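You operate a simulated robot arm through the tools that you are given. There is no shell and no other tool.

The job below is to be done with a simulated robot arm. You get a single attempt, and the scene is never put back.

## Task
Press the SERIAL name plate and return it to its spot.
Fine: pull the tray out to load and unload; push it in again.

It is judged by the outcome, as a careful person would: the job done as asked, and still so three seconds after it is handed in. It fails if anything else is knocked over, pushed out of place, dropped, spilled or broken.

## Robot
A 6-joint arm with a two-finger gripper, fixed in place. Base frame: the origin is at the foot of the arm, x ahead of it, y to its left, z up. Units: m, rad, N and s.
With the tool pointing down near the work surface it reaches from about 0.3 to 0.74 m from the base axis. Its first joint turns from -2.897 to 2.897 rad. Payload 1.57 kg.
The tool frame sits at the grasp point between the pads (the TCP): z along the fingers, y along the line on which they close. The tips reach 0.021 m beyond it. Largest opening 0.07 m; the body of the gripper starts 0.05 m behind the TCP.
Orientation is that of the tool frame in the base frame, as a unit quaternion [w, x, y, z]. With the fingers straight down and closing along the base's y, the tool's x points along the base's -x, its y along +y and its z along -z.

## Interface
- The arm moves only by the tool apply_moves. Its argument "plan" is a list of rows, each a list of 7 numbers: the finger opening in m, from 0 to 0.07, then the shift along the base's x, y, z in m, then the turn, a rotation vector about the base's x, y, z in rad. In form: [[grip, dx, dy, dz, ax, ay, az], ...]. A call has 1 to 20 rows; each row is the pose to reach, as a shift and turn from the pose commanded when the call began. Rows are played at 5 a second. More than 0.05 m and 0.15 rad between two rows, or a gripper value outside its range, and nothing of the call is played. Where a pose cannot be reached the arm comes as near as it can. A force on the tool above 40 N (or 10 N above the force at the start of the call, whichever is more), or a blocked arm, ends the call early, and 0.2 s more pass. Each finger halts on what it meets, pressing with about 26 N; the grip force reading is that of the motor and also rises with nothing between the fingers. The clock runs only during rows and for 0.2 s after the last one: add rows that repeat a pose to give the fingers time. It gives the time, the measured TCP pose, the force on the tool (base axes), the opening and the grip force at its end, in the units of the frame above (readings bear some noise), with the torque about the TCP (base axes, N m) and any sound that the robot's microphone picked up.
- Cameras (640 x 400 px; columns grow to the right, rows downward): "scene" is fixed at [0.3923, 0.6503, 1.5557]; the picture's right is [-0.97, 0.25, 0.00], its down [0.08, 0.33, -0.94] and it looks along [-0.23, -0.91, -0.34] (base axes); focal length 348 px, centre (320, 200). "wrist" rides on the gripper at [0.079, 0.004, -0.081] in the tool frame; the picture's right is [-0.05, 1.00, 0.00], its down [-0.67, -0.04, -0.74] and it looks along [-0.74, -0.04, 0.67] (tool axes); focal length 256 px, centre (320, 200).
- camera(camera): a new picture of that camera. It takes no simulated time.
- locate(camera, pixels): for up to 12 pixels [column, row] of the newest picture of that camera ("zoom" is the newest enlarged one), the place [x, y, z] in the base frame of the surface seen there, good to about 0.003 m, but the place of the scene camera against the robot may be out by one fixed shift of up to 0.018 m in any direction. It takes no simulated time.
- close_up(camera, box): a new picture of the part [left, top, right, bottom] of that camera's present view, enlarged. It takes no simulated time.
- finish_job(): hands the job in; it is judged then, once.

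Leave the gripper open and the arm clear of the work at the hand-in unless told otherwise.

The tools are called after "Request:" as name(argument=value, ...) on one line, values as JSON. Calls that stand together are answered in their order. apply_moves: Moves the arm, as the interface text tells. Its arguments: {"type":"object","properties":{"plan":{"type":"array"}},"required":["plan"]} The other tools are called the same way: camera (camera) takes a picture; locate (camera, pixels) gives the place of the surface under pixels of a picture; close_up (camera, box) takes an enlarged picture of a part of a camera's view; finish_job () hands the job in.

At the start:

```text
t: 0.0
tool_pos: [0.1994, -0.3441, 1.2864]
ee_rot: [0.001, 0.0, 1.0, 0.0]
wrist_force: [-0.2, -0.4, 0.1]
torque: [0.0, 0.0, -0.02]
gripper_width: 0.0703
grip_force: 0.1
```

scene: 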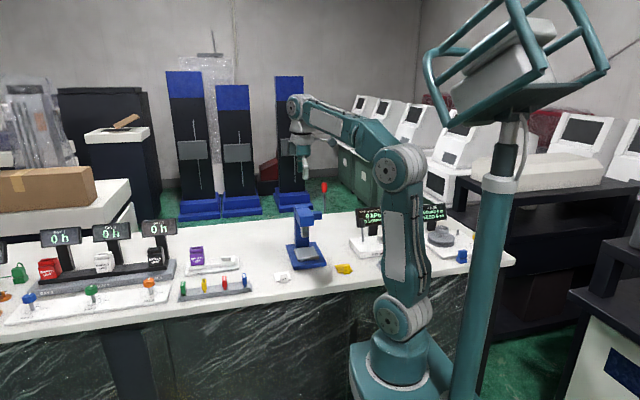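
wrist: 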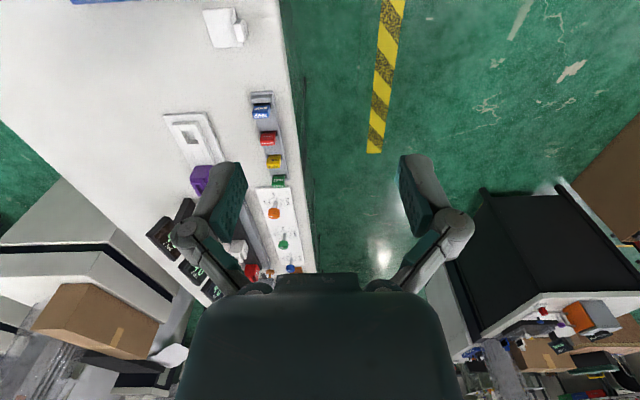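

I see a bench with a blue press in the middle, a rack with coloured pieces, displays, and knobs. I'll enlarge the relevant parts of the scene picture first.

Request:
close_up(camera="scene", box=[170, 200, 370, 325])

Request:
close_up(camera="scene", box=[340, 190, 500, 290])

Request:
close_up(camera="scene", box=[0, 210, 190, 330])

Request:
close_up(camera="scene", box=[270, 170, 350, 280])

Request:
close_up(camera="wrist", box=[140, 0, 320, 280])

```text
3.20 times, centred on (270, 262) of scene
```

zoom: 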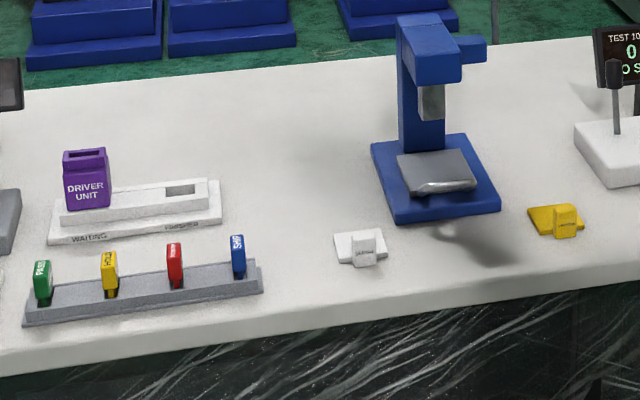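

```text
4.00 times, centred on (420, 240) of scene
```

zoom: 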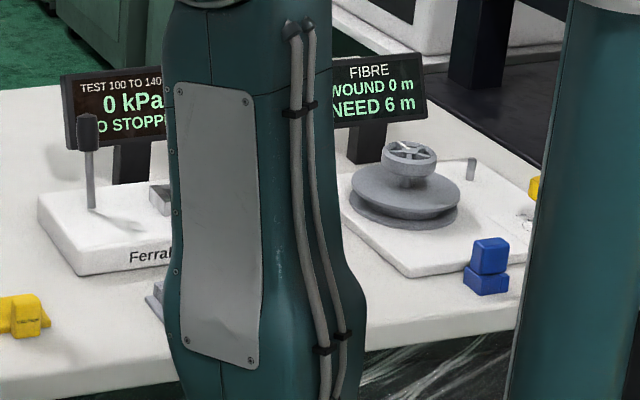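

```text
3.33 times, centred on (95, 270) of scene
```

zoom: 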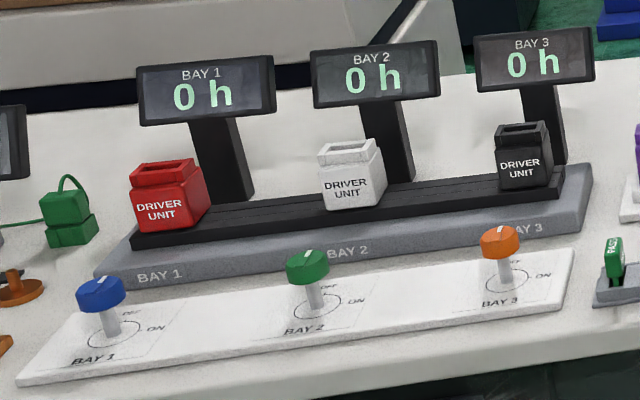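

```text
3.64 times, centred on (310, 225) of scene
```

zoom: 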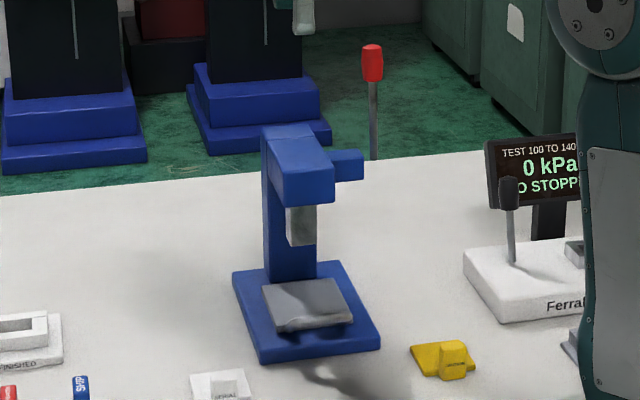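

```text
1.43 times, centred on (230, 140) of wrist
```

zoom: 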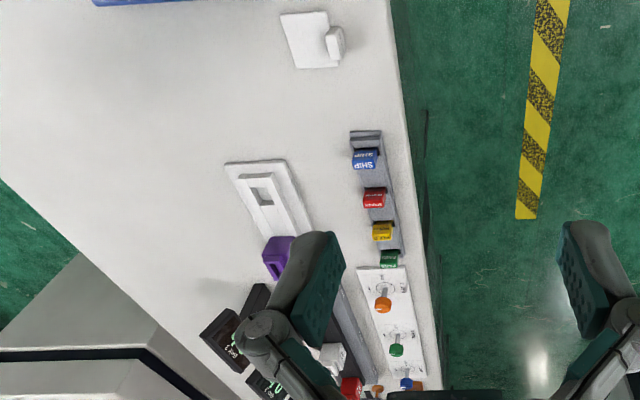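

The press has a tilted-up lever with a red knob (323,187), a tray, and there are white and yellow plates in front. I need to read their labels.

Request:
close_up(camera="scene", box=[270, 265, 300, 285])

Request:
close_up(camera="scene", box=[330, 258, 360, 278])

Request:
close_up(camera="scene", box=[280, 230, 335, 275])

Request:
close_up(camera="scene", box=[285, 175, 340, 220])

```text
16.00 times, centred on (285, 275) of scene
```

zoom: 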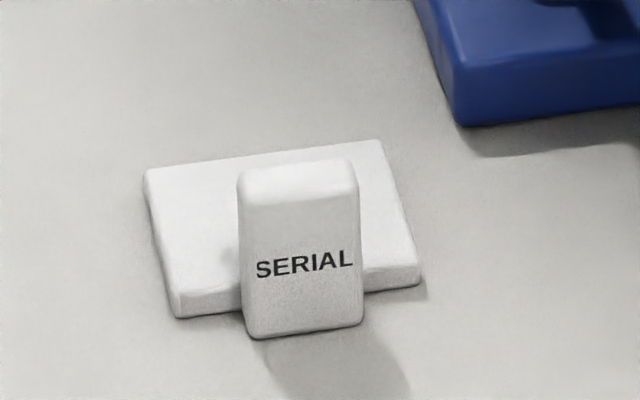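

```text
16.00 times, centred on (345, 268) of scene
```

zoom: 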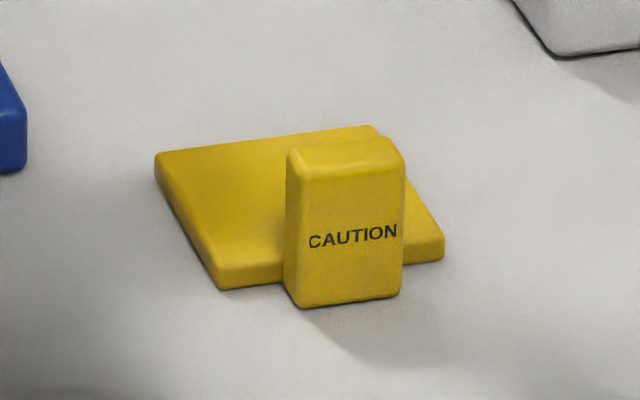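

```text
8.89 times, centred on (308, 252) of scene
```

zoom: 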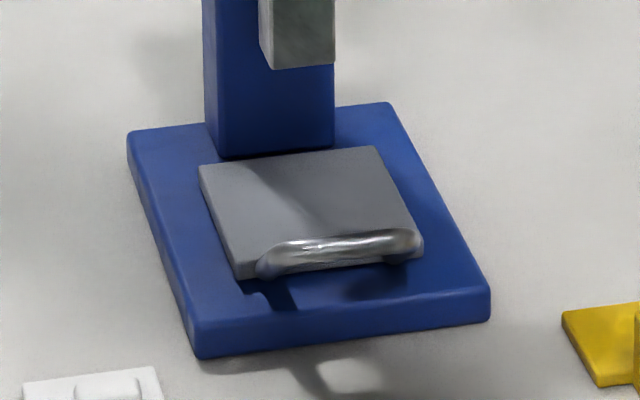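

```text
8.89 times, centred on (312, 198) of scene
```

zoom: 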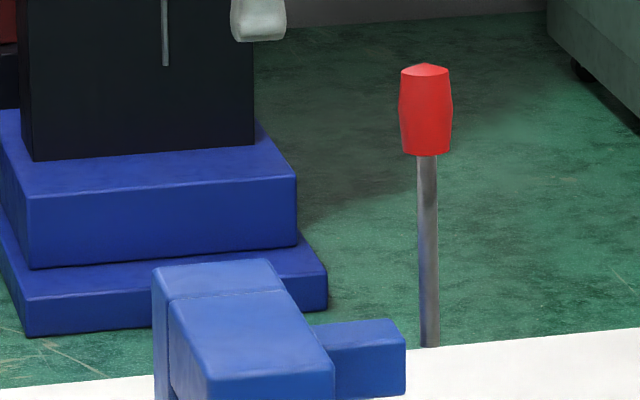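

The white plate reads SERIAL (with upright tab). Next I locate the key points: plate, tray, press, lever.

Request:
camera(camera="scene")

Request:
locate(camera="scene", pixels=[[323, 187], [322, 200], [322, 208], [317, 215], [309, 210], [298, 210], [305, 230], [308, 252], [310, 259], [284, 276], [283, 283], [288, 290]])

Request:
close_up(camera="scene", box=[270, 265, 300, 285])

Request:
locate(camera="zoom", pixels=[[150, 180], [378, 150], [418, 275], [180, 308], [300, 180], [300, 265], [250, 325], [355, 320], [245, 190], [350, 175], [300, 370], [100, 200]])

Request:
close_up(camera="scene", box=[280, 230, 335, 275])

Request:
locate(camera="zoom", pixels=[[205, 170], [372, 152], [408, 225], [240, 265], [310, 245], [400, 240], [270, 260], [135, 140], [390, 110], [485, 295], [200, 340], [298, 50]])

Request:
close_up(camera="scene", box=[285, 175, 340, 220])

Request:
locate(camera="zoom", pixels=[[425, 70], [427, 110], [427, 160], [428, 250], [428, 340], [428, 360], [370, 350], [400, 350], [330, 340], [250, 340], [220, 280], [395, 330]])

```text
taken
```

scene: 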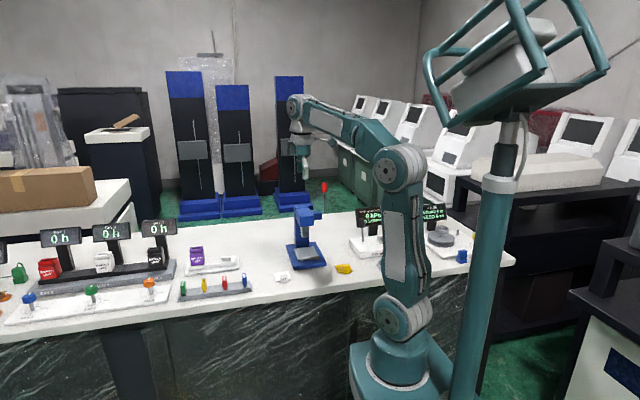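

```text
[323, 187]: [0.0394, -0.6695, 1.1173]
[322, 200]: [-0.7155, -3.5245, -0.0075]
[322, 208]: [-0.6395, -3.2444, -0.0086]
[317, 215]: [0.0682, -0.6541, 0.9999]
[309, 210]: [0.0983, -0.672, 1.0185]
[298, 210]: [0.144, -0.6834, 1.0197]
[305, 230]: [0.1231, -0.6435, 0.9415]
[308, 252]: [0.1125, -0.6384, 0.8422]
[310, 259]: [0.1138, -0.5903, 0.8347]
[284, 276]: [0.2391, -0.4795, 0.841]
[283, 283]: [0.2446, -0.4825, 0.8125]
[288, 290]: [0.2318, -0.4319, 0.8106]
```

```text
16.00 times, centred on (285, 275) of scene
```

zoom: 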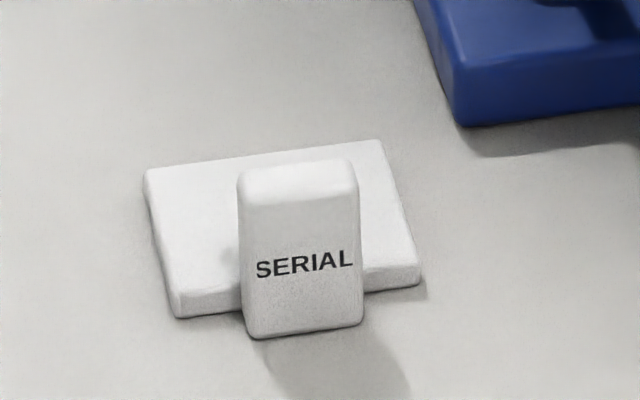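

```text
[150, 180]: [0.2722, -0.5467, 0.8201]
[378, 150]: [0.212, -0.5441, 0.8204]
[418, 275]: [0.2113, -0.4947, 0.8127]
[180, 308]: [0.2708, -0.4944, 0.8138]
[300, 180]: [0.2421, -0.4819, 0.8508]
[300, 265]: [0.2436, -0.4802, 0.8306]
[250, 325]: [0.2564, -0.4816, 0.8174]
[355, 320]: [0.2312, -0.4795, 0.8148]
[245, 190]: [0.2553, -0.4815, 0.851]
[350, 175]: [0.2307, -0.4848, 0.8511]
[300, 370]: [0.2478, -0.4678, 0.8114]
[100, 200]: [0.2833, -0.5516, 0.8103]
```

```text
8.89 times, centred on (308, 252) of scene
```

zoom: 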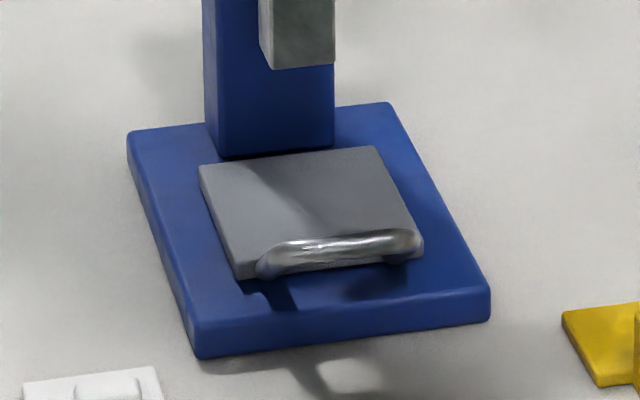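

```text
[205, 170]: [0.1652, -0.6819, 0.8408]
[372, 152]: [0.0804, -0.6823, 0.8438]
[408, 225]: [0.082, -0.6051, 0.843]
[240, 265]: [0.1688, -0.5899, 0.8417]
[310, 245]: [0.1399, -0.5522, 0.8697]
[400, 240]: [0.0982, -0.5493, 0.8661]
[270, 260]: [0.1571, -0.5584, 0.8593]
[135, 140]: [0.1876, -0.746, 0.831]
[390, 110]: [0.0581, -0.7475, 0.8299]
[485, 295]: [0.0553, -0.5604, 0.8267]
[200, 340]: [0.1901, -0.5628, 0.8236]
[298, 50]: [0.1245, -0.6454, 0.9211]
```

```text
8.89 times, centred on (312, 198) of scene
```

zoom: 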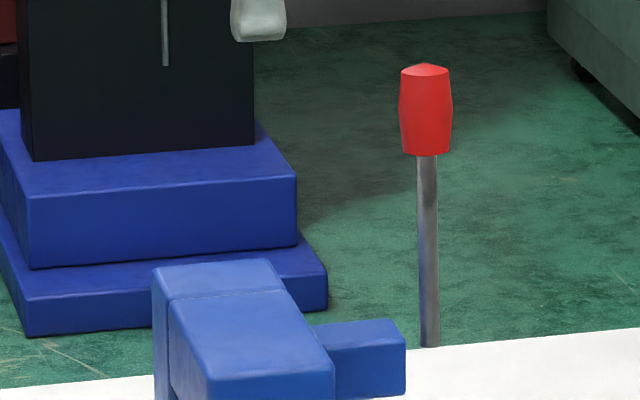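

```text
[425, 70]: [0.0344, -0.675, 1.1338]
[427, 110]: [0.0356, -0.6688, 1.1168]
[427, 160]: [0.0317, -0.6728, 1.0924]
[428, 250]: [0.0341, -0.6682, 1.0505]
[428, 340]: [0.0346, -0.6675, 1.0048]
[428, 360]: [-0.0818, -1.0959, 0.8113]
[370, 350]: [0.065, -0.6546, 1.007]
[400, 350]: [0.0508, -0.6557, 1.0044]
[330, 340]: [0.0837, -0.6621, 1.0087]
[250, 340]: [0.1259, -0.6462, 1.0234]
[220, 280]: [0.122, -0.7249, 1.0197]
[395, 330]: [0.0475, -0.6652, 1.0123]
```

Readings: bench top z≈0.811; SERIAL plate base x 0.212–0.272, y −0.547…−0.494, tab at about (0.243,−0.488) up to z 0.851. Tray top z≈0.842, handle bar near y −0.552; lever rod at (0.034,−0.668), knob z≈1.117. The scene camera may be shifted, so I first move over the plate, well above, to refine with the wrist camera.

Request:
apply_moves(plan=[[0.07, 0.005, -0.012, -0.03, 0, 0, 0], [0.07, 0.01, -0.024, -0.06, 0, 0, 0], [0.07, 0.015, -0.036, -0.09, 0, 0, 0], [0.07, 0.02, -0.048, -0.12, 0, 0, 0], [0.07, 0.025, -0.06, -0.15, 0, 0, 0], [0.07, 0.03, -0.072, -0.18, 0, 0, 0], [0.07, 0.035, -0.084, -0.21, 0, 0, 0], [0.07, 0.04, -0.1, -0.24, 0, 0, 0], [0.07, 0.0436, -0.12, -0.265, 0, 0, 0], [0.07, 0.0436, -0.143, -0.286, 0, 0, 0], [0.07, 0.0436, -0.143, -0.286, 0, 0, 0]])

Request:
camera(camera="wrist")

Request:
camera(camera="scene")

```text
t: 2.4
tool_pos: [0.2425, -0.4868, 1.0003]
ee_rot: [0.001, 0.0, 1.0, 0.0]
wrist_force: [0.4, -1.2, 0.3]
torque: [0.0, -0.02, 0.01]
gripper_width: 0.0701
grip_force: 0.1
```

```text
taken
```

wrist: 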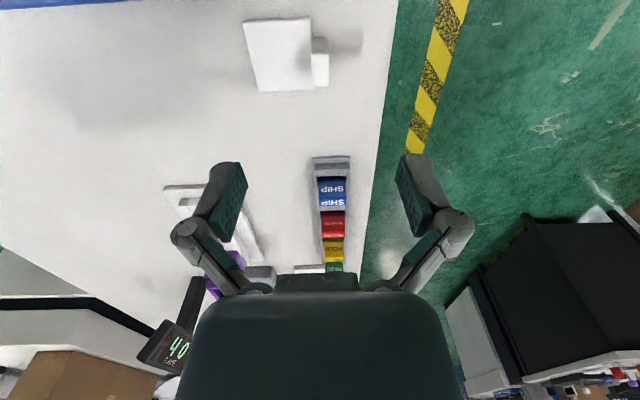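

```text
taken
```

scene: 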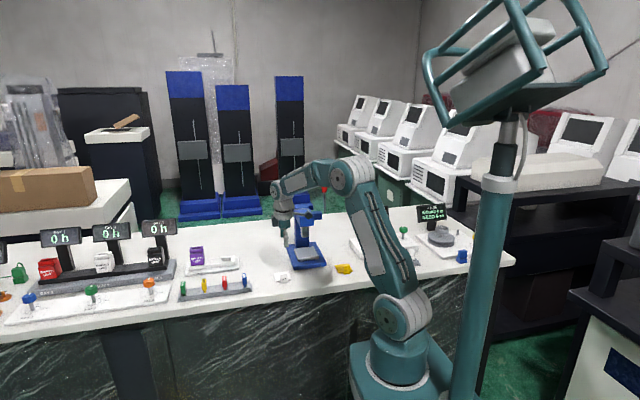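

The plate shows at (285,55) in the wrist view, tab on its right at (320,62). I measure it with the wrist camera.

Request:
close_up(camera="wrist", box=[230, 0, 390, 100])

Request:
locate(camera="wrist", pixels=[[246, 25], [308, 21], [311, 87], [260, 89], [320, 42], [327, 57], [326, 83], [314, 85], [320, 70], [340, 60], [200, 60], [30, 2]])

```text
4.00 times, centred on (310, 50) of wrist
```

zoom: 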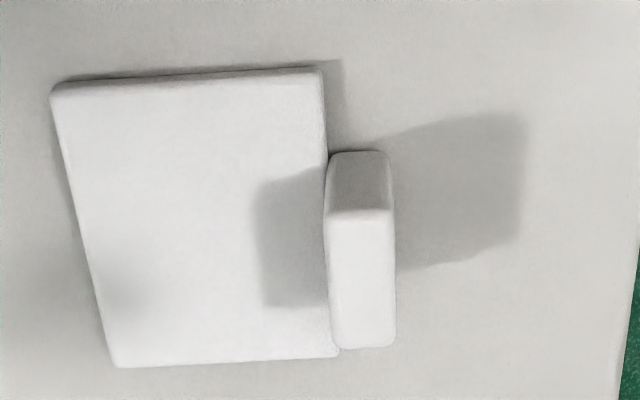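

```text
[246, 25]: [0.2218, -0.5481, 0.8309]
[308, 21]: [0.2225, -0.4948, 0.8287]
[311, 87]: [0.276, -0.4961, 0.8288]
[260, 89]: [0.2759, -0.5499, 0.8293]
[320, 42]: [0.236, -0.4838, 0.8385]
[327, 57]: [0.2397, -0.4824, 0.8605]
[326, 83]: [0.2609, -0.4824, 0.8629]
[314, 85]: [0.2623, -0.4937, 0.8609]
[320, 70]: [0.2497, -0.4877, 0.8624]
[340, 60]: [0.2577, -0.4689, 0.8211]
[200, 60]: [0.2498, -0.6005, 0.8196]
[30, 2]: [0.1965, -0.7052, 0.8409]
```

Wrist measurement: tab centre (0.249,−0.488), top z 0.8615, thickness 0.012 along y; bench z 0.820. So the scene camera is off by about (+0.0065,−0.001,+0.010). Now I move above the tray handle in front of the press, staying clear of the head, to measure it with the wrist camera.

Request:
apply_moves(plan=[[0.07, -0.03, -0.01, 0.01, 0, 0, 0], [0.07, -0.06, -0.025, 0.02, 0, 0, 0], [0.07, -0.09, -0.04, 0.02, 0, 0, 0], [0.07, -0.11, -0.05, 0.02, 0, 0, 0], [0.07, -0.11, -0.05, 0.02, 0, 0, 0]])

Request:
camera(camera="wrist")

Request:
close_up(camera="wrist", box=[160, 0, 400, 150])

```text
t: 3.6
tool_pos: [0.1316, -0.5381, 1.0198]
ee_rot: [0.002, 0.0, 1.0, 0.001]
wrist_force: [0.0, -0.2, 0.4]
torque: [0.0, 0.01, -0.01]
gripper_width: 0.0699
grip_force: 0.0
```

```text
taken
```

wrist: 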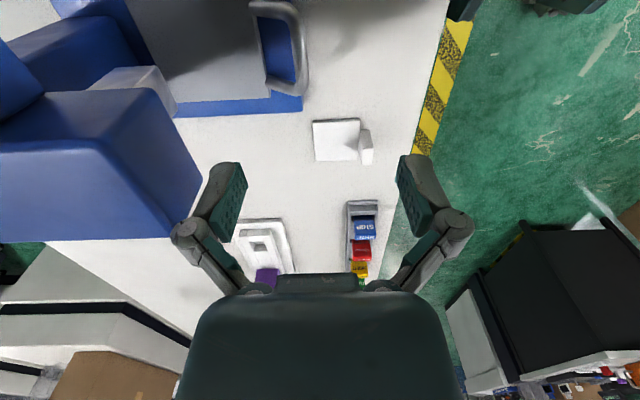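

```text
2.67 times, centred on (280, 75) of wrist
```

zoom: 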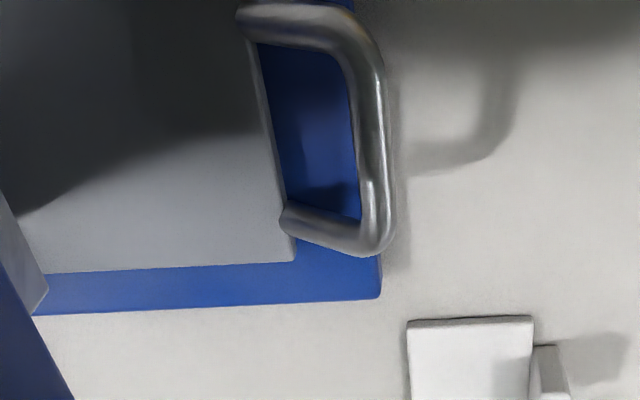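

The handle is a U-shaped bow sticking out from the tray's front edge. I measure it, the tray and the ram.

Request:
locate(camera="zoom", pixels=[[270, 15], [365, 60], [375, 130], [375, 200], [370, 240], [320, 225], [290, 215], [290, 255], [50, 260], [120, 200], [330, 290], [375, 290]])

Request:
locate(camera="wrist", pixels=[[130, 70], [160, 70], [175, 110], [95, 88], [120, 140], [60, 60], [20, 20], [170, 180], [30, 130], [55, 90]])

Request:
close_up(camera="wrist", box=[0, 0, 240, 150])

```text
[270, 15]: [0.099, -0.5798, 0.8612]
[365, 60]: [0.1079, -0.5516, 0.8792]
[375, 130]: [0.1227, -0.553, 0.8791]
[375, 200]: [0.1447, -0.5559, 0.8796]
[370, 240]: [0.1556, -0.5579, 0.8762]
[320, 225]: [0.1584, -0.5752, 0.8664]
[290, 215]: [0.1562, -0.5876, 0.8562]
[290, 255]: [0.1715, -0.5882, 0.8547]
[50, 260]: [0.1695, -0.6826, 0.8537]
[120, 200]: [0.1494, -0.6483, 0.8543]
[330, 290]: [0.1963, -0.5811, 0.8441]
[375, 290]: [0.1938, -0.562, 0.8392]
```

```text
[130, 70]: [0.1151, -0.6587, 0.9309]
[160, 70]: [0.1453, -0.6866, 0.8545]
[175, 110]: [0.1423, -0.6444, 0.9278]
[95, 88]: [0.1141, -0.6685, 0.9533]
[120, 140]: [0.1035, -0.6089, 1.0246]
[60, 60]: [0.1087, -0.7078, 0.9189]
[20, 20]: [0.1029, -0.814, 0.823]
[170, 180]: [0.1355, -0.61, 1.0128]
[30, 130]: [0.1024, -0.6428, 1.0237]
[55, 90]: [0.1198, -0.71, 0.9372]
```

```text
2.67 times, centred on (120, 75) of wrist
```

zoom: 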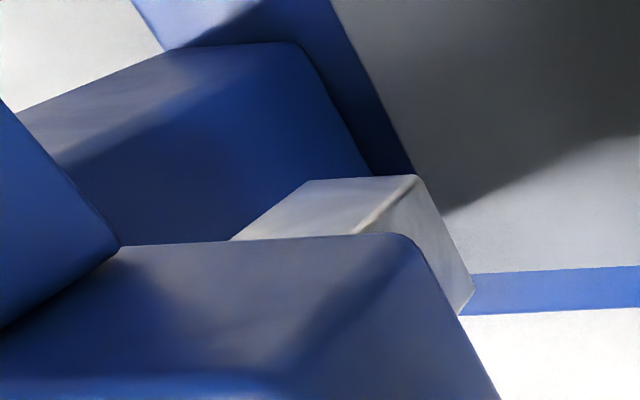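

Handle bar centre is about (0.131,−0.553), top z 0.879; press head front is at y −0.609. I check how much room the wrist has beside the head.

Request:
close_up(camera="scene", box=[240, 150, 400, 280])

```text
3.08 times, centred on (320, 215) of scene
```

zoom: 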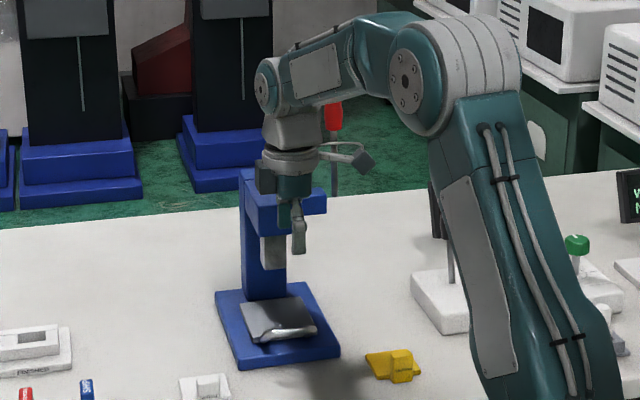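

Flange radius looks about 0.035 m, so there is room. I narrow the opening to 0.034 and descend over the handle bar: one finger inside the bow, tips staying above the press base.

Request:
apply_moves(plan=[[0.034, 0, -0.008, -0.03, 0, 0, 0], [0.034, 0, -0.016, -0.06, 0, 0, 0], [0.034, 0, -0.016, -0.09, 0, 0, 0], [0.034, 0, -0.016, -0.11, 0, 0, 0], [0.034, 0, -0.016, -0.13, 0, 0, 0], [0.034, 0, -0.016, -0.15, 0, 0, 0], [0.034, 0, -0.016, -0.15, 0, 0, 0]])

Request:
camera(camera="wrist")

Request:
close_up(camera="scene", box=[270, 200, 350, 280])

```text
t: 5.2
tool_pos: [0.1326, -0.5531, 0.8708]
ee_rot: [0.001, -0.001, 1.0, -0.001]
wrist_force: [0.2, -0.9, 0.2]
torque: [-0.01, -0.01, 0.01]
gripper_width: 0.034
grip_force: 0.0
```

```text
taken
```

wrist: 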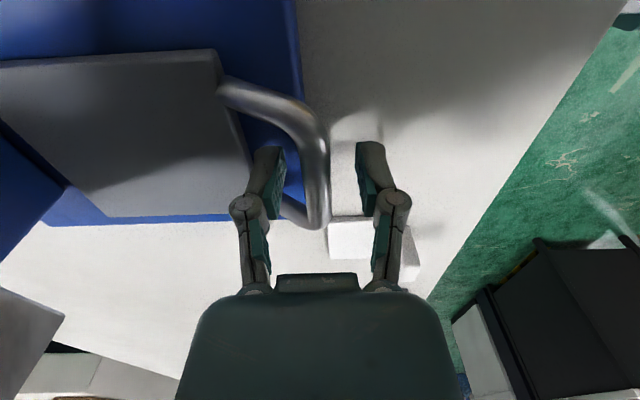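

```text
5.00 times, centred on (310, 240) of scene
```

zoom: 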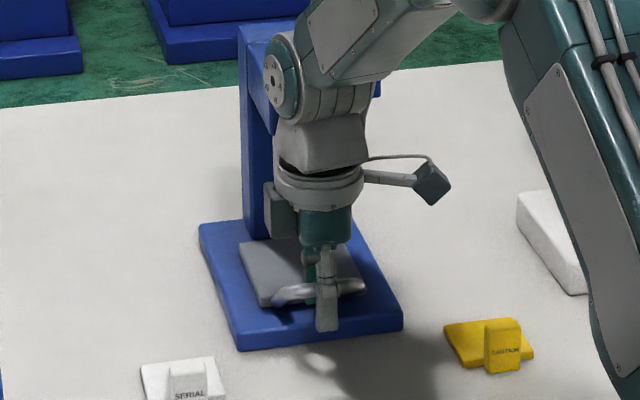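

The fingers straddle the bar. I close on it.

Request:
apply_moves(plan=[[0.0, 0, 0, 0, 0, 0, 0], [0.0, 0, 0, 0, 0, 0, 0], [0.0, 0, 0, 0, 0, 0, 0]])

```text
t: 6.0
tool_pos: [0.1318, -0.5547, 0.8701]
ee_rot: [0.002, 0.0, 1.0, -0.001]
wrist_force: [-0.4, -2.8, 6.6]
torque: [0.01, 0.12, 0.44]
gripper_width: 0.0107
grip_force: 31.5
```

The bar is held (opening 0.0107). I pull the tray outward (+y) slowly, watching force.

Request:
apply_moves(plan=[[0.0, 0, 0.01, 0, 0, 0, 0], [0.0, 0, 0.02, 0, 0, 0, 0], [0.0, 0, 0.03, 0, 0, 0, 0], [0.0, 0, 0.04, 0, 0, 0, 0], [0.0, 0, 0.05, 0, 0, 0, 0], [0.0, 0, 0.06, 0, 0, 0, 0]])

Request:
camera(camera="scene")

Request:
close_up(camera="scene", box=[260, 200, 360, 290])

```text
t: 7.4
tool_pos: [0.1324, -0.4924, 0.8703]
ee_rot: [0.001, 0.0, 1.0, 0.0]
wrist_force: [5.3, -0.1, 8.0]
torque: [0.0, -0.27, 0.41]
gripper_width: 0.0108
grip_force: 31.9
```

```text
taken
```

scene: 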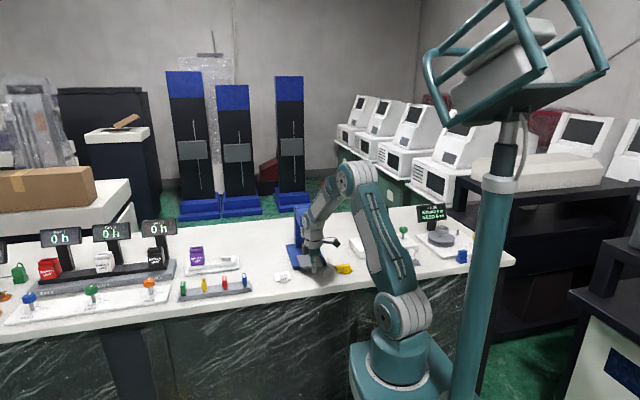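

```text
4.44 times, centred on (310, 245) of scene
```

zoom: 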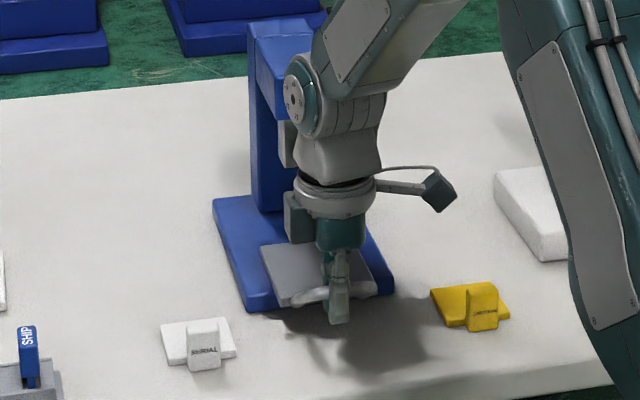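

The tray follows with little resistance. I pull a bit further, in small steps, to find how far it goes.

Request:
apply_moves(plan=[[0.0, 0, 0.006, 0, 0, 0, 0], [0.0, 0, 0.012, 0, 0, 0, 0], [0.0, 0, 0.018, 0, 0, 0, 0], [0.0, 0, 0.024, 0, 0, 0, 0], [0.0, 0, 0.03, 0, 0, 0, 0]])

Request:
close_up(camera="scene", box=[260, 200, 360, 290])

Request:
camera(camera="wrist")

```text
t: 8.6
tool_pos: [0.1322, -0.4626, 0.8716]
ee_rot: [0.0, 0.0, 1.0, -0.001]
wrist_force: [4.5, -0.1, 13.4]
torque: [0.04, -0.01, 0.38]
gripper_width: 0.0105
grip_force: 31.9
```

```text
4.44 times, centred on (310, 245) of scene
```

zoom: 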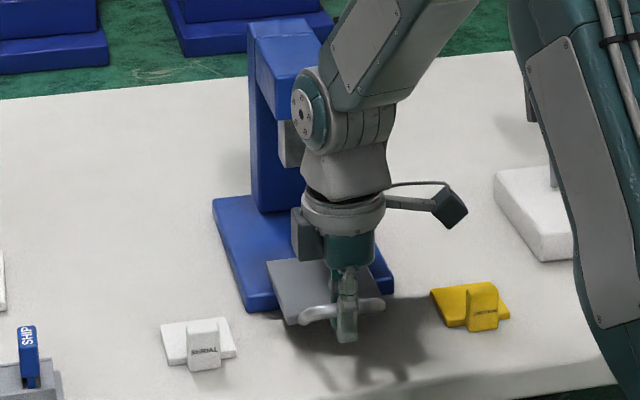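

```text
taken
```

wrist: 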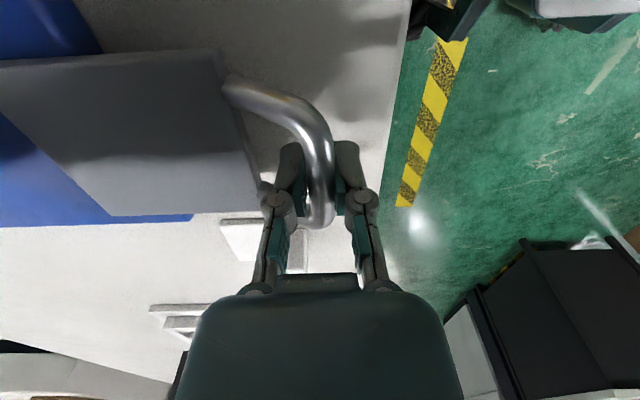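

Pulled 0.09 m; the whole tray surface is now in front of the head. I release the handle and rise.

Request:
apply_moves(plan=[[0.034, 0, 0, 0, 0, 0, 0], [0.034, 0, 0, 0, 0, 0, 0], [0.034, 0, 0, 0.02, 0, 0, 0], [0.034, 0, 0, 0.05, 0, 0, 0], [0.034, 0.01, 0, 0.09, 0, 0, 0], [0.034, 0.03, 0, 0.12, 0, 0, 0], [0.034, 0.03, 0, 0.12, 0, 0, 0]])

Request:
camera(camera="wrist")

Request:
close_up(camera="scene", box=[260, 200, 360, 290])

```text
t: 10.2
tool_pos: [0.1631, -0.4628, 0.9908]
ee_rot: [0.001, 0.0, 1.0, 0.0]
wrist_force: [0.1, 0.7, 0.4]
torque: [-0.01, -0.01, 0.03]
gripper_width: 0.0341
grip_force: 0.1
```

```text
taken
```

wrist: 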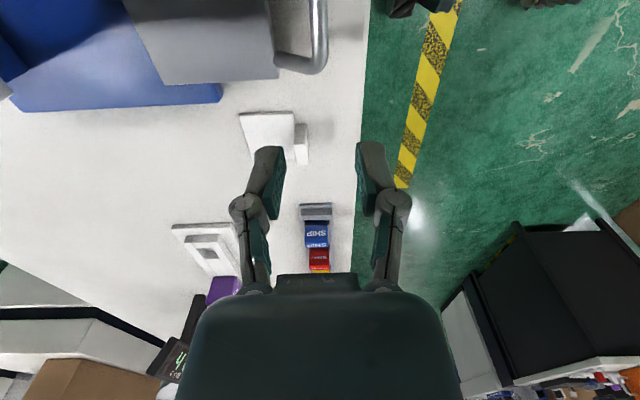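

```text
4.44 times, centred on (310, 245) of scene
```

zoom: 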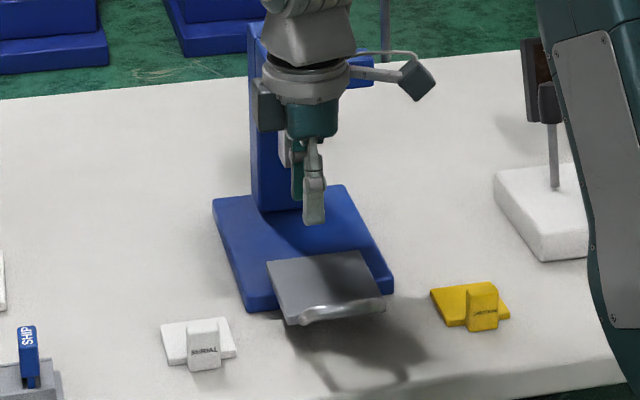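

Tray stays out. I measure its position and the tab again, then move above the SERIAL tab.

Request:
locate(camera="wrist", pixels=[[200, 30], [165, 82], [276, 76], [267, 10], [318, 40], [300, 145], [300, 160], [296, 130], [242, 117], [255, 152], [292, 115]])

Request:
apply_moves(plan=[[0.034, 0.03, -0.008, 0, 0, 0, 0], [0.034, 0.06, -0.016, 0, 0, 0, 0], [0.034, 0.086, -0.025, 0, 0, 0, 0], [0.034, 0.086, -0.025, -0.03, 0, 0, 0], [0.034, 0.086, -0.025, -0.06, 0, 0, 0], [0.034, 0.086, -0.025, -0.09, 0, 0, 0], [0.034, 0.086, -0.025, -0.09, 0, 0, 0]])

Request:
camera(camera="wrist")

Request:
close_up(camera="scene", box=[260, 230, 320, 290])

```text
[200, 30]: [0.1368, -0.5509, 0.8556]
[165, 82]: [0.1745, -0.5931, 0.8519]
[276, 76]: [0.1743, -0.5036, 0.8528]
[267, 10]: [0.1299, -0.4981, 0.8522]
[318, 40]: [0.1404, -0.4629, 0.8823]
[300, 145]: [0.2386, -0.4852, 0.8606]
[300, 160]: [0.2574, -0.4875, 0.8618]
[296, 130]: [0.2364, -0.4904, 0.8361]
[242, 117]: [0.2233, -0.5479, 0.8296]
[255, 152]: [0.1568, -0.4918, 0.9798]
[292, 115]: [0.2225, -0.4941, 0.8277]
```

```text
t: 11.8
tool_pos: [0.2488, -0.4871, 0.8995]
ee_rot: [0.0, 0.0, 1.0, 0.0]
wrist_force: [-0.2, -0.4, 0.0]
torque: [0.02, -0.01, 0.01]
gripper_width: 0.0342
grip_force: 0.0
```

```text
taken
```

wrist: 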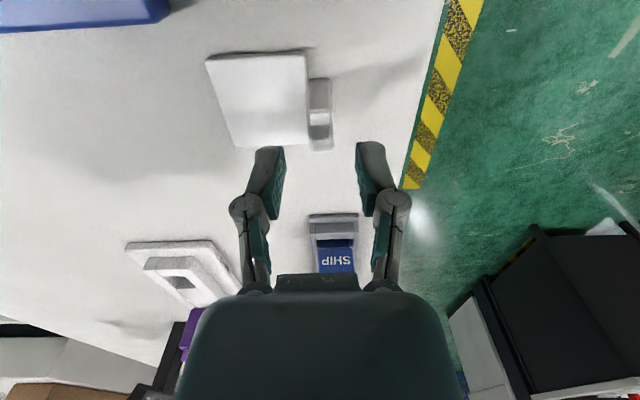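

```text
6.67 times, centred on (290, 260) of scene
```

zoom: 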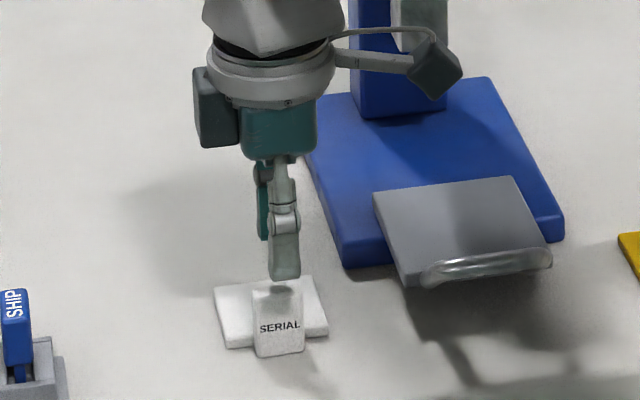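

The gripper is above the tab (320,115). I record the plate's exact spot from this nearer view so that it can be returned precisely.

Request:
locate(camera="wrist", pixels=[[208, 60], [304, 54], [307, 142], [236, 143], [312, 83], [327, 82], [314, 146], [330, 146], [320, 130], [320, 100], [342, 120]])

Request:
close_up(camera="wrist", box=[190, 30, 350, 160])

```text
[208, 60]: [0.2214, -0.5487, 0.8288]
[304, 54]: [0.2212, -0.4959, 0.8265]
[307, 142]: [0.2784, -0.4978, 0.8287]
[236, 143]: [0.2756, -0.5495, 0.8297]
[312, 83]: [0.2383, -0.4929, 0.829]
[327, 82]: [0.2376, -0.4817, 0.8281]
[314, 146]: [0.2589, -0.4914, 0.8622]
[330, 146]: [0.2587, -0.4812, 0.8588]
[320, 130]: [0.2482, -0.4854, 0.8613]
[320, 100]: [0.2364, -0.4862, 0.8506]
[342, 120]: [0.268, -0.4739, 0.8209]
```

```text
3.08 times, centred on (270, 95) of wrist
```

zoom: 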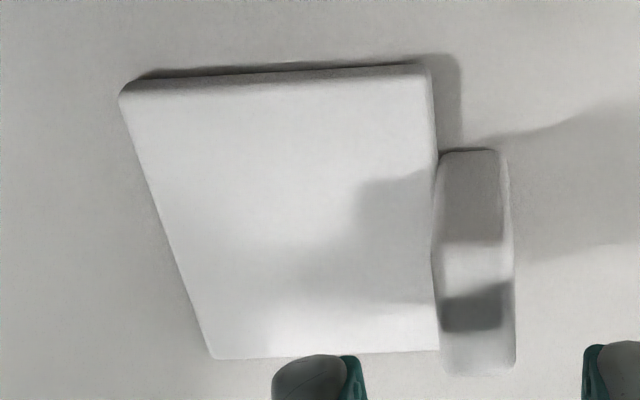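

Tab centre (0.2485,−0.487) is right under the TCP. I descend to z≈0.855 (tips ~5 mm above the plate face) and then close on the tab.

Request:
apply_moves(plan=[[0.034, 0, 0, -0.02, 0, 0, 0], [0.034, 0, 0, -0.035, 0, 0, 0], [0.034, 0, 0, -0.0445, 0, 0, 0], [0.034, 0, 0, -0.0445, 0, 0, 0]])

Request:
close_up(camera="scene", box=[260, 245, 310, 290])

Request:
close_up(camera="wrist", box=[190, 30, 430, 250])

```text
t: 12.8
tool_pos: [0.2488, -0.4875, 0.8562]
ee_rot: [0.0, 0.0, 1.0, 0.0]
wrist_force: [0.2, 0.3, 0.0]
torque: [0.0, 0.0, 0.0]
gripper_width: 0.0341
grip_force: 0.0
```

```text
8.89 times, centred on (285, 268) of scene
```

zoom: 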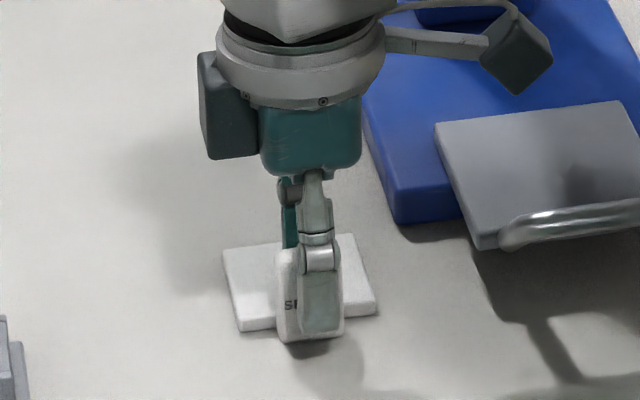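

```text
1.82 times, centred on (310, 140) of wrist
```

zoom: 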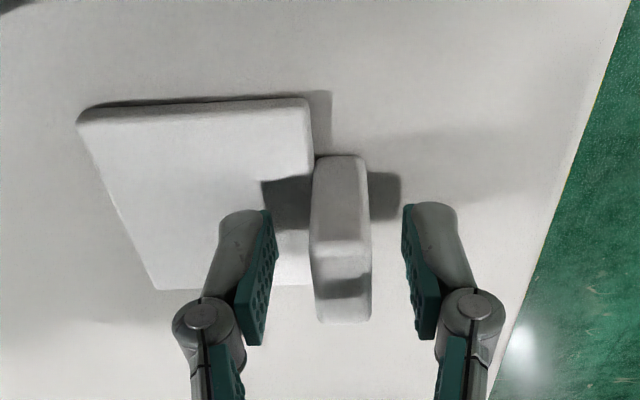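

The apparent offset in the scene view is parallax; the fingers are centred. I close on the tab and lift slightly.

Request:
apply_moves(plan=[[0.0, 0, 0, 0, 0, 0, 0], [0.0, 0, 0, 0, 0, 0, 0], [0.0, 0, 0, 0, 0, 0, 0]])

```text
t: 13.6
tool_pos: [0.2491, -0.489, 0.8563]
ee_rot: [0.0, 0.0, 1.0, 0.0]
wrist_force: [0.3, -0.4, 2.6]
torque: [0.04, 0.01, 0.01]
gripper_width: 0.0132
grip_force: 26.4
```

The tab is gripped (0.0132). I lift 0.075 m, carry it over the pulled-out tray to TCP (0.131,−0.527) and stop above to check.

Request:
apply_moves(plan=[[0.0, 0, 0, 0.01, 0, 0, 0], [0.0, 0, 0, 0.03, 0, 0, 0], [0.0, 0, 0, 0.055, 0, 0, 0], [0.0, 0, 0, 0.075, 0, 0, 0], [0.0, -0.025, -0.01, 0.075, 0, 0, 0], [0.0, -0.055, -0.02, 0.075, 0, 0, 0], [0.0, -0.085, -0.03, 0.075, 0, 0, 0], [0.0, -0.108, -0.036, 0.075, 0, 0, 0], [0.0, -0.1178, -0.0395, 0.075, 0, 0, 0], [0.0, -0.1178, -0.0395, 0.06, 0, 0, 0], [0.0, -0.1178, -0.0395, 0.05, 0, 0, 0], [0.0, -0.1178, -0.0395, 0.05, 0, 0, 0]])

Request:
camera(camera="wrist")

Request:
close_up(camera="scene", box=[260, 210, 350, 290])

```text
t: 16.2
tool_pos: [0.1306, -0.5269, 0.9057]
ee_rot: [0.002, 0.001, 1.0, 0.0]
wrist_force: [0.0, -0.1, -0.4]
torque: [0.0, 0.0, -0.01]
gripper_width: 0.0136
grip_force: 26.0
```

```text
taken
```

wrist: 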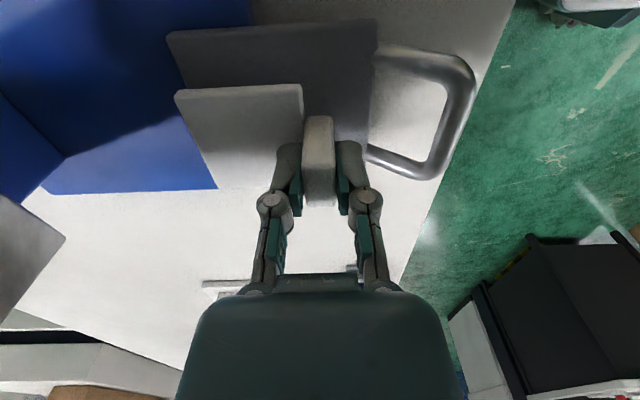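

```text
5.00 times, centred on (305, 250) of scene
```

zoom: 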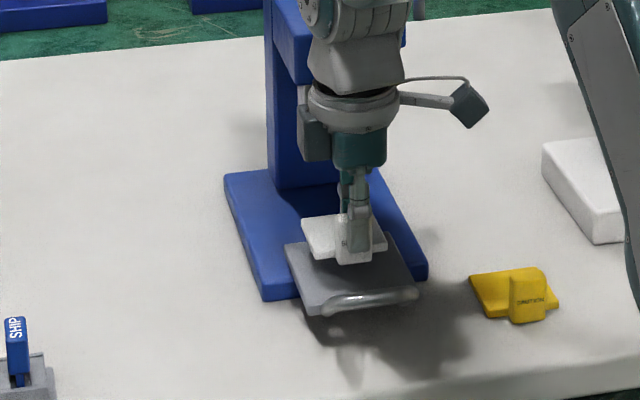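

The plate hovers level over the tray. I lower it by about 0.017 m until it rests.

Request:
apply_moves(plan=[[0.0, 0, 0, -0.008, 0, 0, 0], [0.0, 0, 0, -0.013, 0, 0, 0], [0.0, 0, 0, -0.0155, 0, 0, 0], [0.0, 0, 0, -0.0165, 0, 0, 0], [0.0, 0, 0, -0.0165, 0, 0, 0]])

Request:
close_up(camera="scene", box=[280, 230, 350, 280])

```text
t: 17.4
tool_pos: [0.13, -0.5268, 0.8886]
ee_rot: [0.001, 0.0, 1.0, 0.0]
wrist_force: [0.4, 0.9, -0.4]
torque: [0.02, -0.02, -0.02]
gripper_width: 0.0133
grip_force: 25.7
```

```text
8.00 times, centred on (315, 255) of scene
```

zoom: 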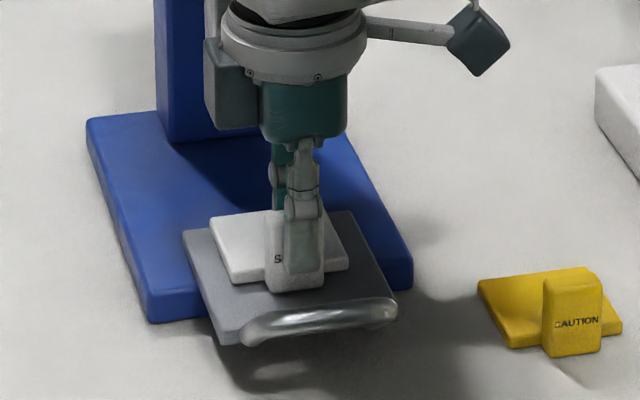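

Almost touching, no contact force yet. I lower in 1 mm steps until a small force shows.

Request:
apply_moves(plan=[[0.0, 0, 0, -0.001, 0, 0, 0], [0.0, 0, 0, -0.001, 0, 0, 0]])

Request:
apply_moves(plan=[[0.0, 0, 0, -0.001, 0, 0, 0], [0.0, 0, 0, -0.001, 0, 0, 0]])

```text
t: 18.0
tool_pos: [0.1303, -0.5274, 0.8889]
ee_rot: [0.001, 0.0, 1.0, 0.0]
wrist_force: [0.4, 0.3, -0.1]
torque: [-0.01, 0.01, 0.01]
gripper_width: 0.0137
grip_force: 26.3
```

```text
t: 18.6
tool_pos: [0.131, -0.5274, 0.8876]
ee_rot: [0.001, 0.0, 1.0, -0.001]
wrist_force: [-0.2, 0.7, 8.3]
torque: [0.04, 0.06, -0.03]
gripper_width: 0.0136
grip_force: 26.1
```

Contact (8 N). I open the fingers and rise straight up, then look.

Request:
apply_moves(plan=[[0.034, 0, 0, 0.0005, 0, 0, 0], [0.034, 0, 0, 0.0005, 0, 0, 0], [0.034, 0, 0, 0.02, 0, 0, 0], [0.034, 0, 0, 0.045, 0, 0, 0], [0.034, 0, 0.02, 0.075, 0, 0, 0], [0.034, 0, 0.045, 0.1, 0, 0, 0], [0.034, 0, 0.064, 0.1, 0, 0, 0], [0.034, 0, 0.064, 0.1, 0, 0, 0]])

Request:
camera(camera="wrist")

Request:
close_up(camera="scene", box=[280, 230, 350, 280])

```text
t: 20.4
tool_pos: [0.1308, -0.4641, 0.9875]
ee_rot: [0.001, 0.0, 1.0, 0.0]
wrist_force: [-0.4, -0.2, -0.1]
torque: [-0.02, -0.03, -0.01]
gripper_width: 0.0341
grip_force: 0.1
```

```text
taken
```

wrist: 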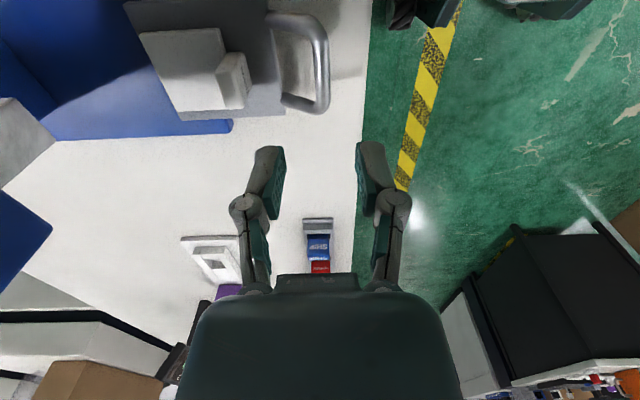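

```text
8.00 times, centred on (315, 255) of scene
```

zoom: 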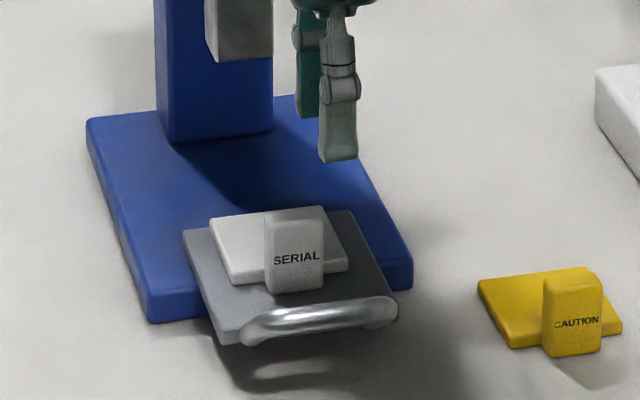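

The plate rests well on the tray. I go down onto the handle bar again (y −0.463).

Request:
apply_moves(plan=[[0.034, 0, 0, -0.03, 0, 0, 0], [0.034, 0, 0, -0.06, 0, 0, 0], [0.034, 0, 0, -0.09, 0, 0, 0], [0.034, 0, 0, -0.105, 0, 0, 0], [0.034, 0, 0, -0.117, 0, 0, 0], [0.034, 0, 0, -0.117, 0, 0, 0], [0.0, 0, 0, -0.117, 0, 0, 0], [0.0, 0, 0, -0.117, 0, 0, 0], [0.0, 0, 0, -0.117, 0, 0, 0]])

Request:
camera(camera="wrist")

```text
t: 22.4
tool_pos: [0.1293, -0.4647, 0.871]
ee_rot: [0.001, 0.0, 1.0, -0.001]
wrist_force: [0.4, -0.5, 9.3]
torque: [0.0, 0.12, 0.46]
gripper_width: 0.0108
grip_force: 33.0
```

```text
taken
```

wrist: 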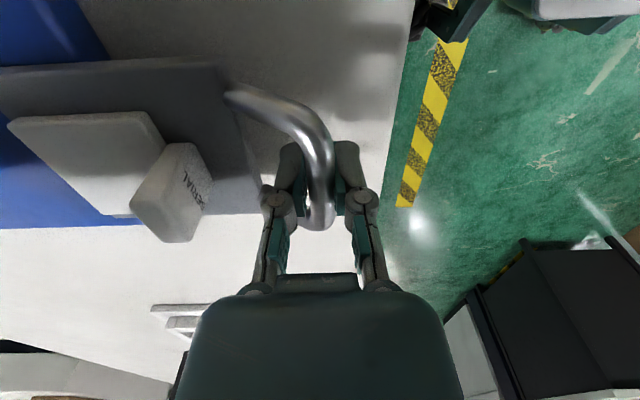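

Handle gripped. I push the tray in by 0.09 m slowly with soft start and stop.

Request:
apply_moves(plan=[[0.0, 0, -0.003, 0, 0, 0, 0], [0.0, 0, -0.008, 0, 0, 0, 0], [0.0, 0, -0.014, 0, 0, 0, 0], [0.0, 0, -0.021, 0, 0, 0, 0], [0.0, 0, -0.028, 0, 0, 0, 0], [0.0, 0, -0.035, 0, 0, 0, 0], [0.0, 0, -0.042, 0, 0, 0, 0], [0.0, 0, -0.049, 0, 0, 0, 0], [0.0, 0, -0.056, 0, 0, 0, 0], [0.0, 0, -0.063, 0, 0, 0, 0], [0.0, 0, -0.07, 0, 0, 0, 0], [0.0, 0, -0.076, 0, 0, 0, 0], [0.0, 0, -0.081, 0, 0, 0, 0], [0.0, 0, -0.085, 0, 0, 0, 0], [0.0, 0, -0.088, 0, 0, 0, 0], [0.0, 0, -0.09, 0, 0, 0, 0], [0.0, 0, -0.09, 0, 0, 0, 0]])

Request:
camera(camera="wrist")

Request:
close_up(camera="scene", box=[270, 200, 350, 280])

```text
t: 26.0
tool_pos: [0.1301, -0.5542, 0.8712]
ee_rot: [0.001, 0.0, 1.0, -0.002]
wrist_force: [-2.5, -2.7, 16.3]
torque: [0.0, -0.04, 0.42]
gripper_width: 0.0108
grip_force: 32.0
```

```text
taken
```

wrist: 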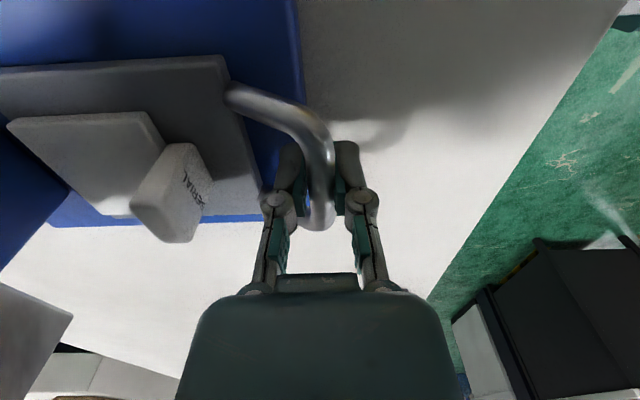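

```text
5.00 times, centred on (310, 240) of scene
```

zoom: 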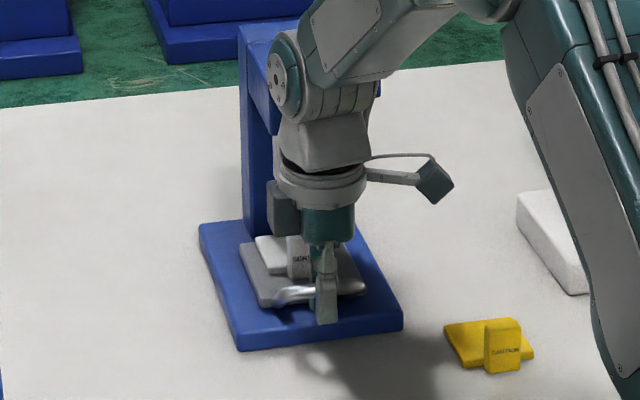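

The tray is back at its initial place and the plate has ridden along. I test with a small extra push whether it is against its stop.

Request:
apply_moves(plan=[[0.0, 0, -0.001, 0, 0, 0, 0], [0.0, 0, -0.002, 0, 0, 0, 0], [0.0, 0, -0.002, 0, 0, 0, 0]])

```text
t: 26.8
tool_pos: [0.1289, -0.555, 0.8718]
ee_rot: [0.001, 0.0, 1.0, 0.0]
wrist_force: [-0.7, 2.9, 15.8]
torque: [0.02, -0.02, 0.41]
gripper_width: 0.0106
grip_force: 32.4
```

Request:
apply_moves(plan=[[0.0, 0, -0.001, 0, 0, 0, 0], [0.0, 0, -0.002, 0, 0, 0, 0], [0.0, 0, -0.002, 0, 0, 0, 0]])

```text
t: 27.6
tool_pos: [0.1296, -0.5545, 0.8713]
ee_rot: [0.0, 0.0, 1.0, 0.001]
wrist_force: [0.4, 14.7, 10.3]
torque: [0.02, -0.14, 0.46]
gripper_width: 0.0106
grip_force: 32.0
```

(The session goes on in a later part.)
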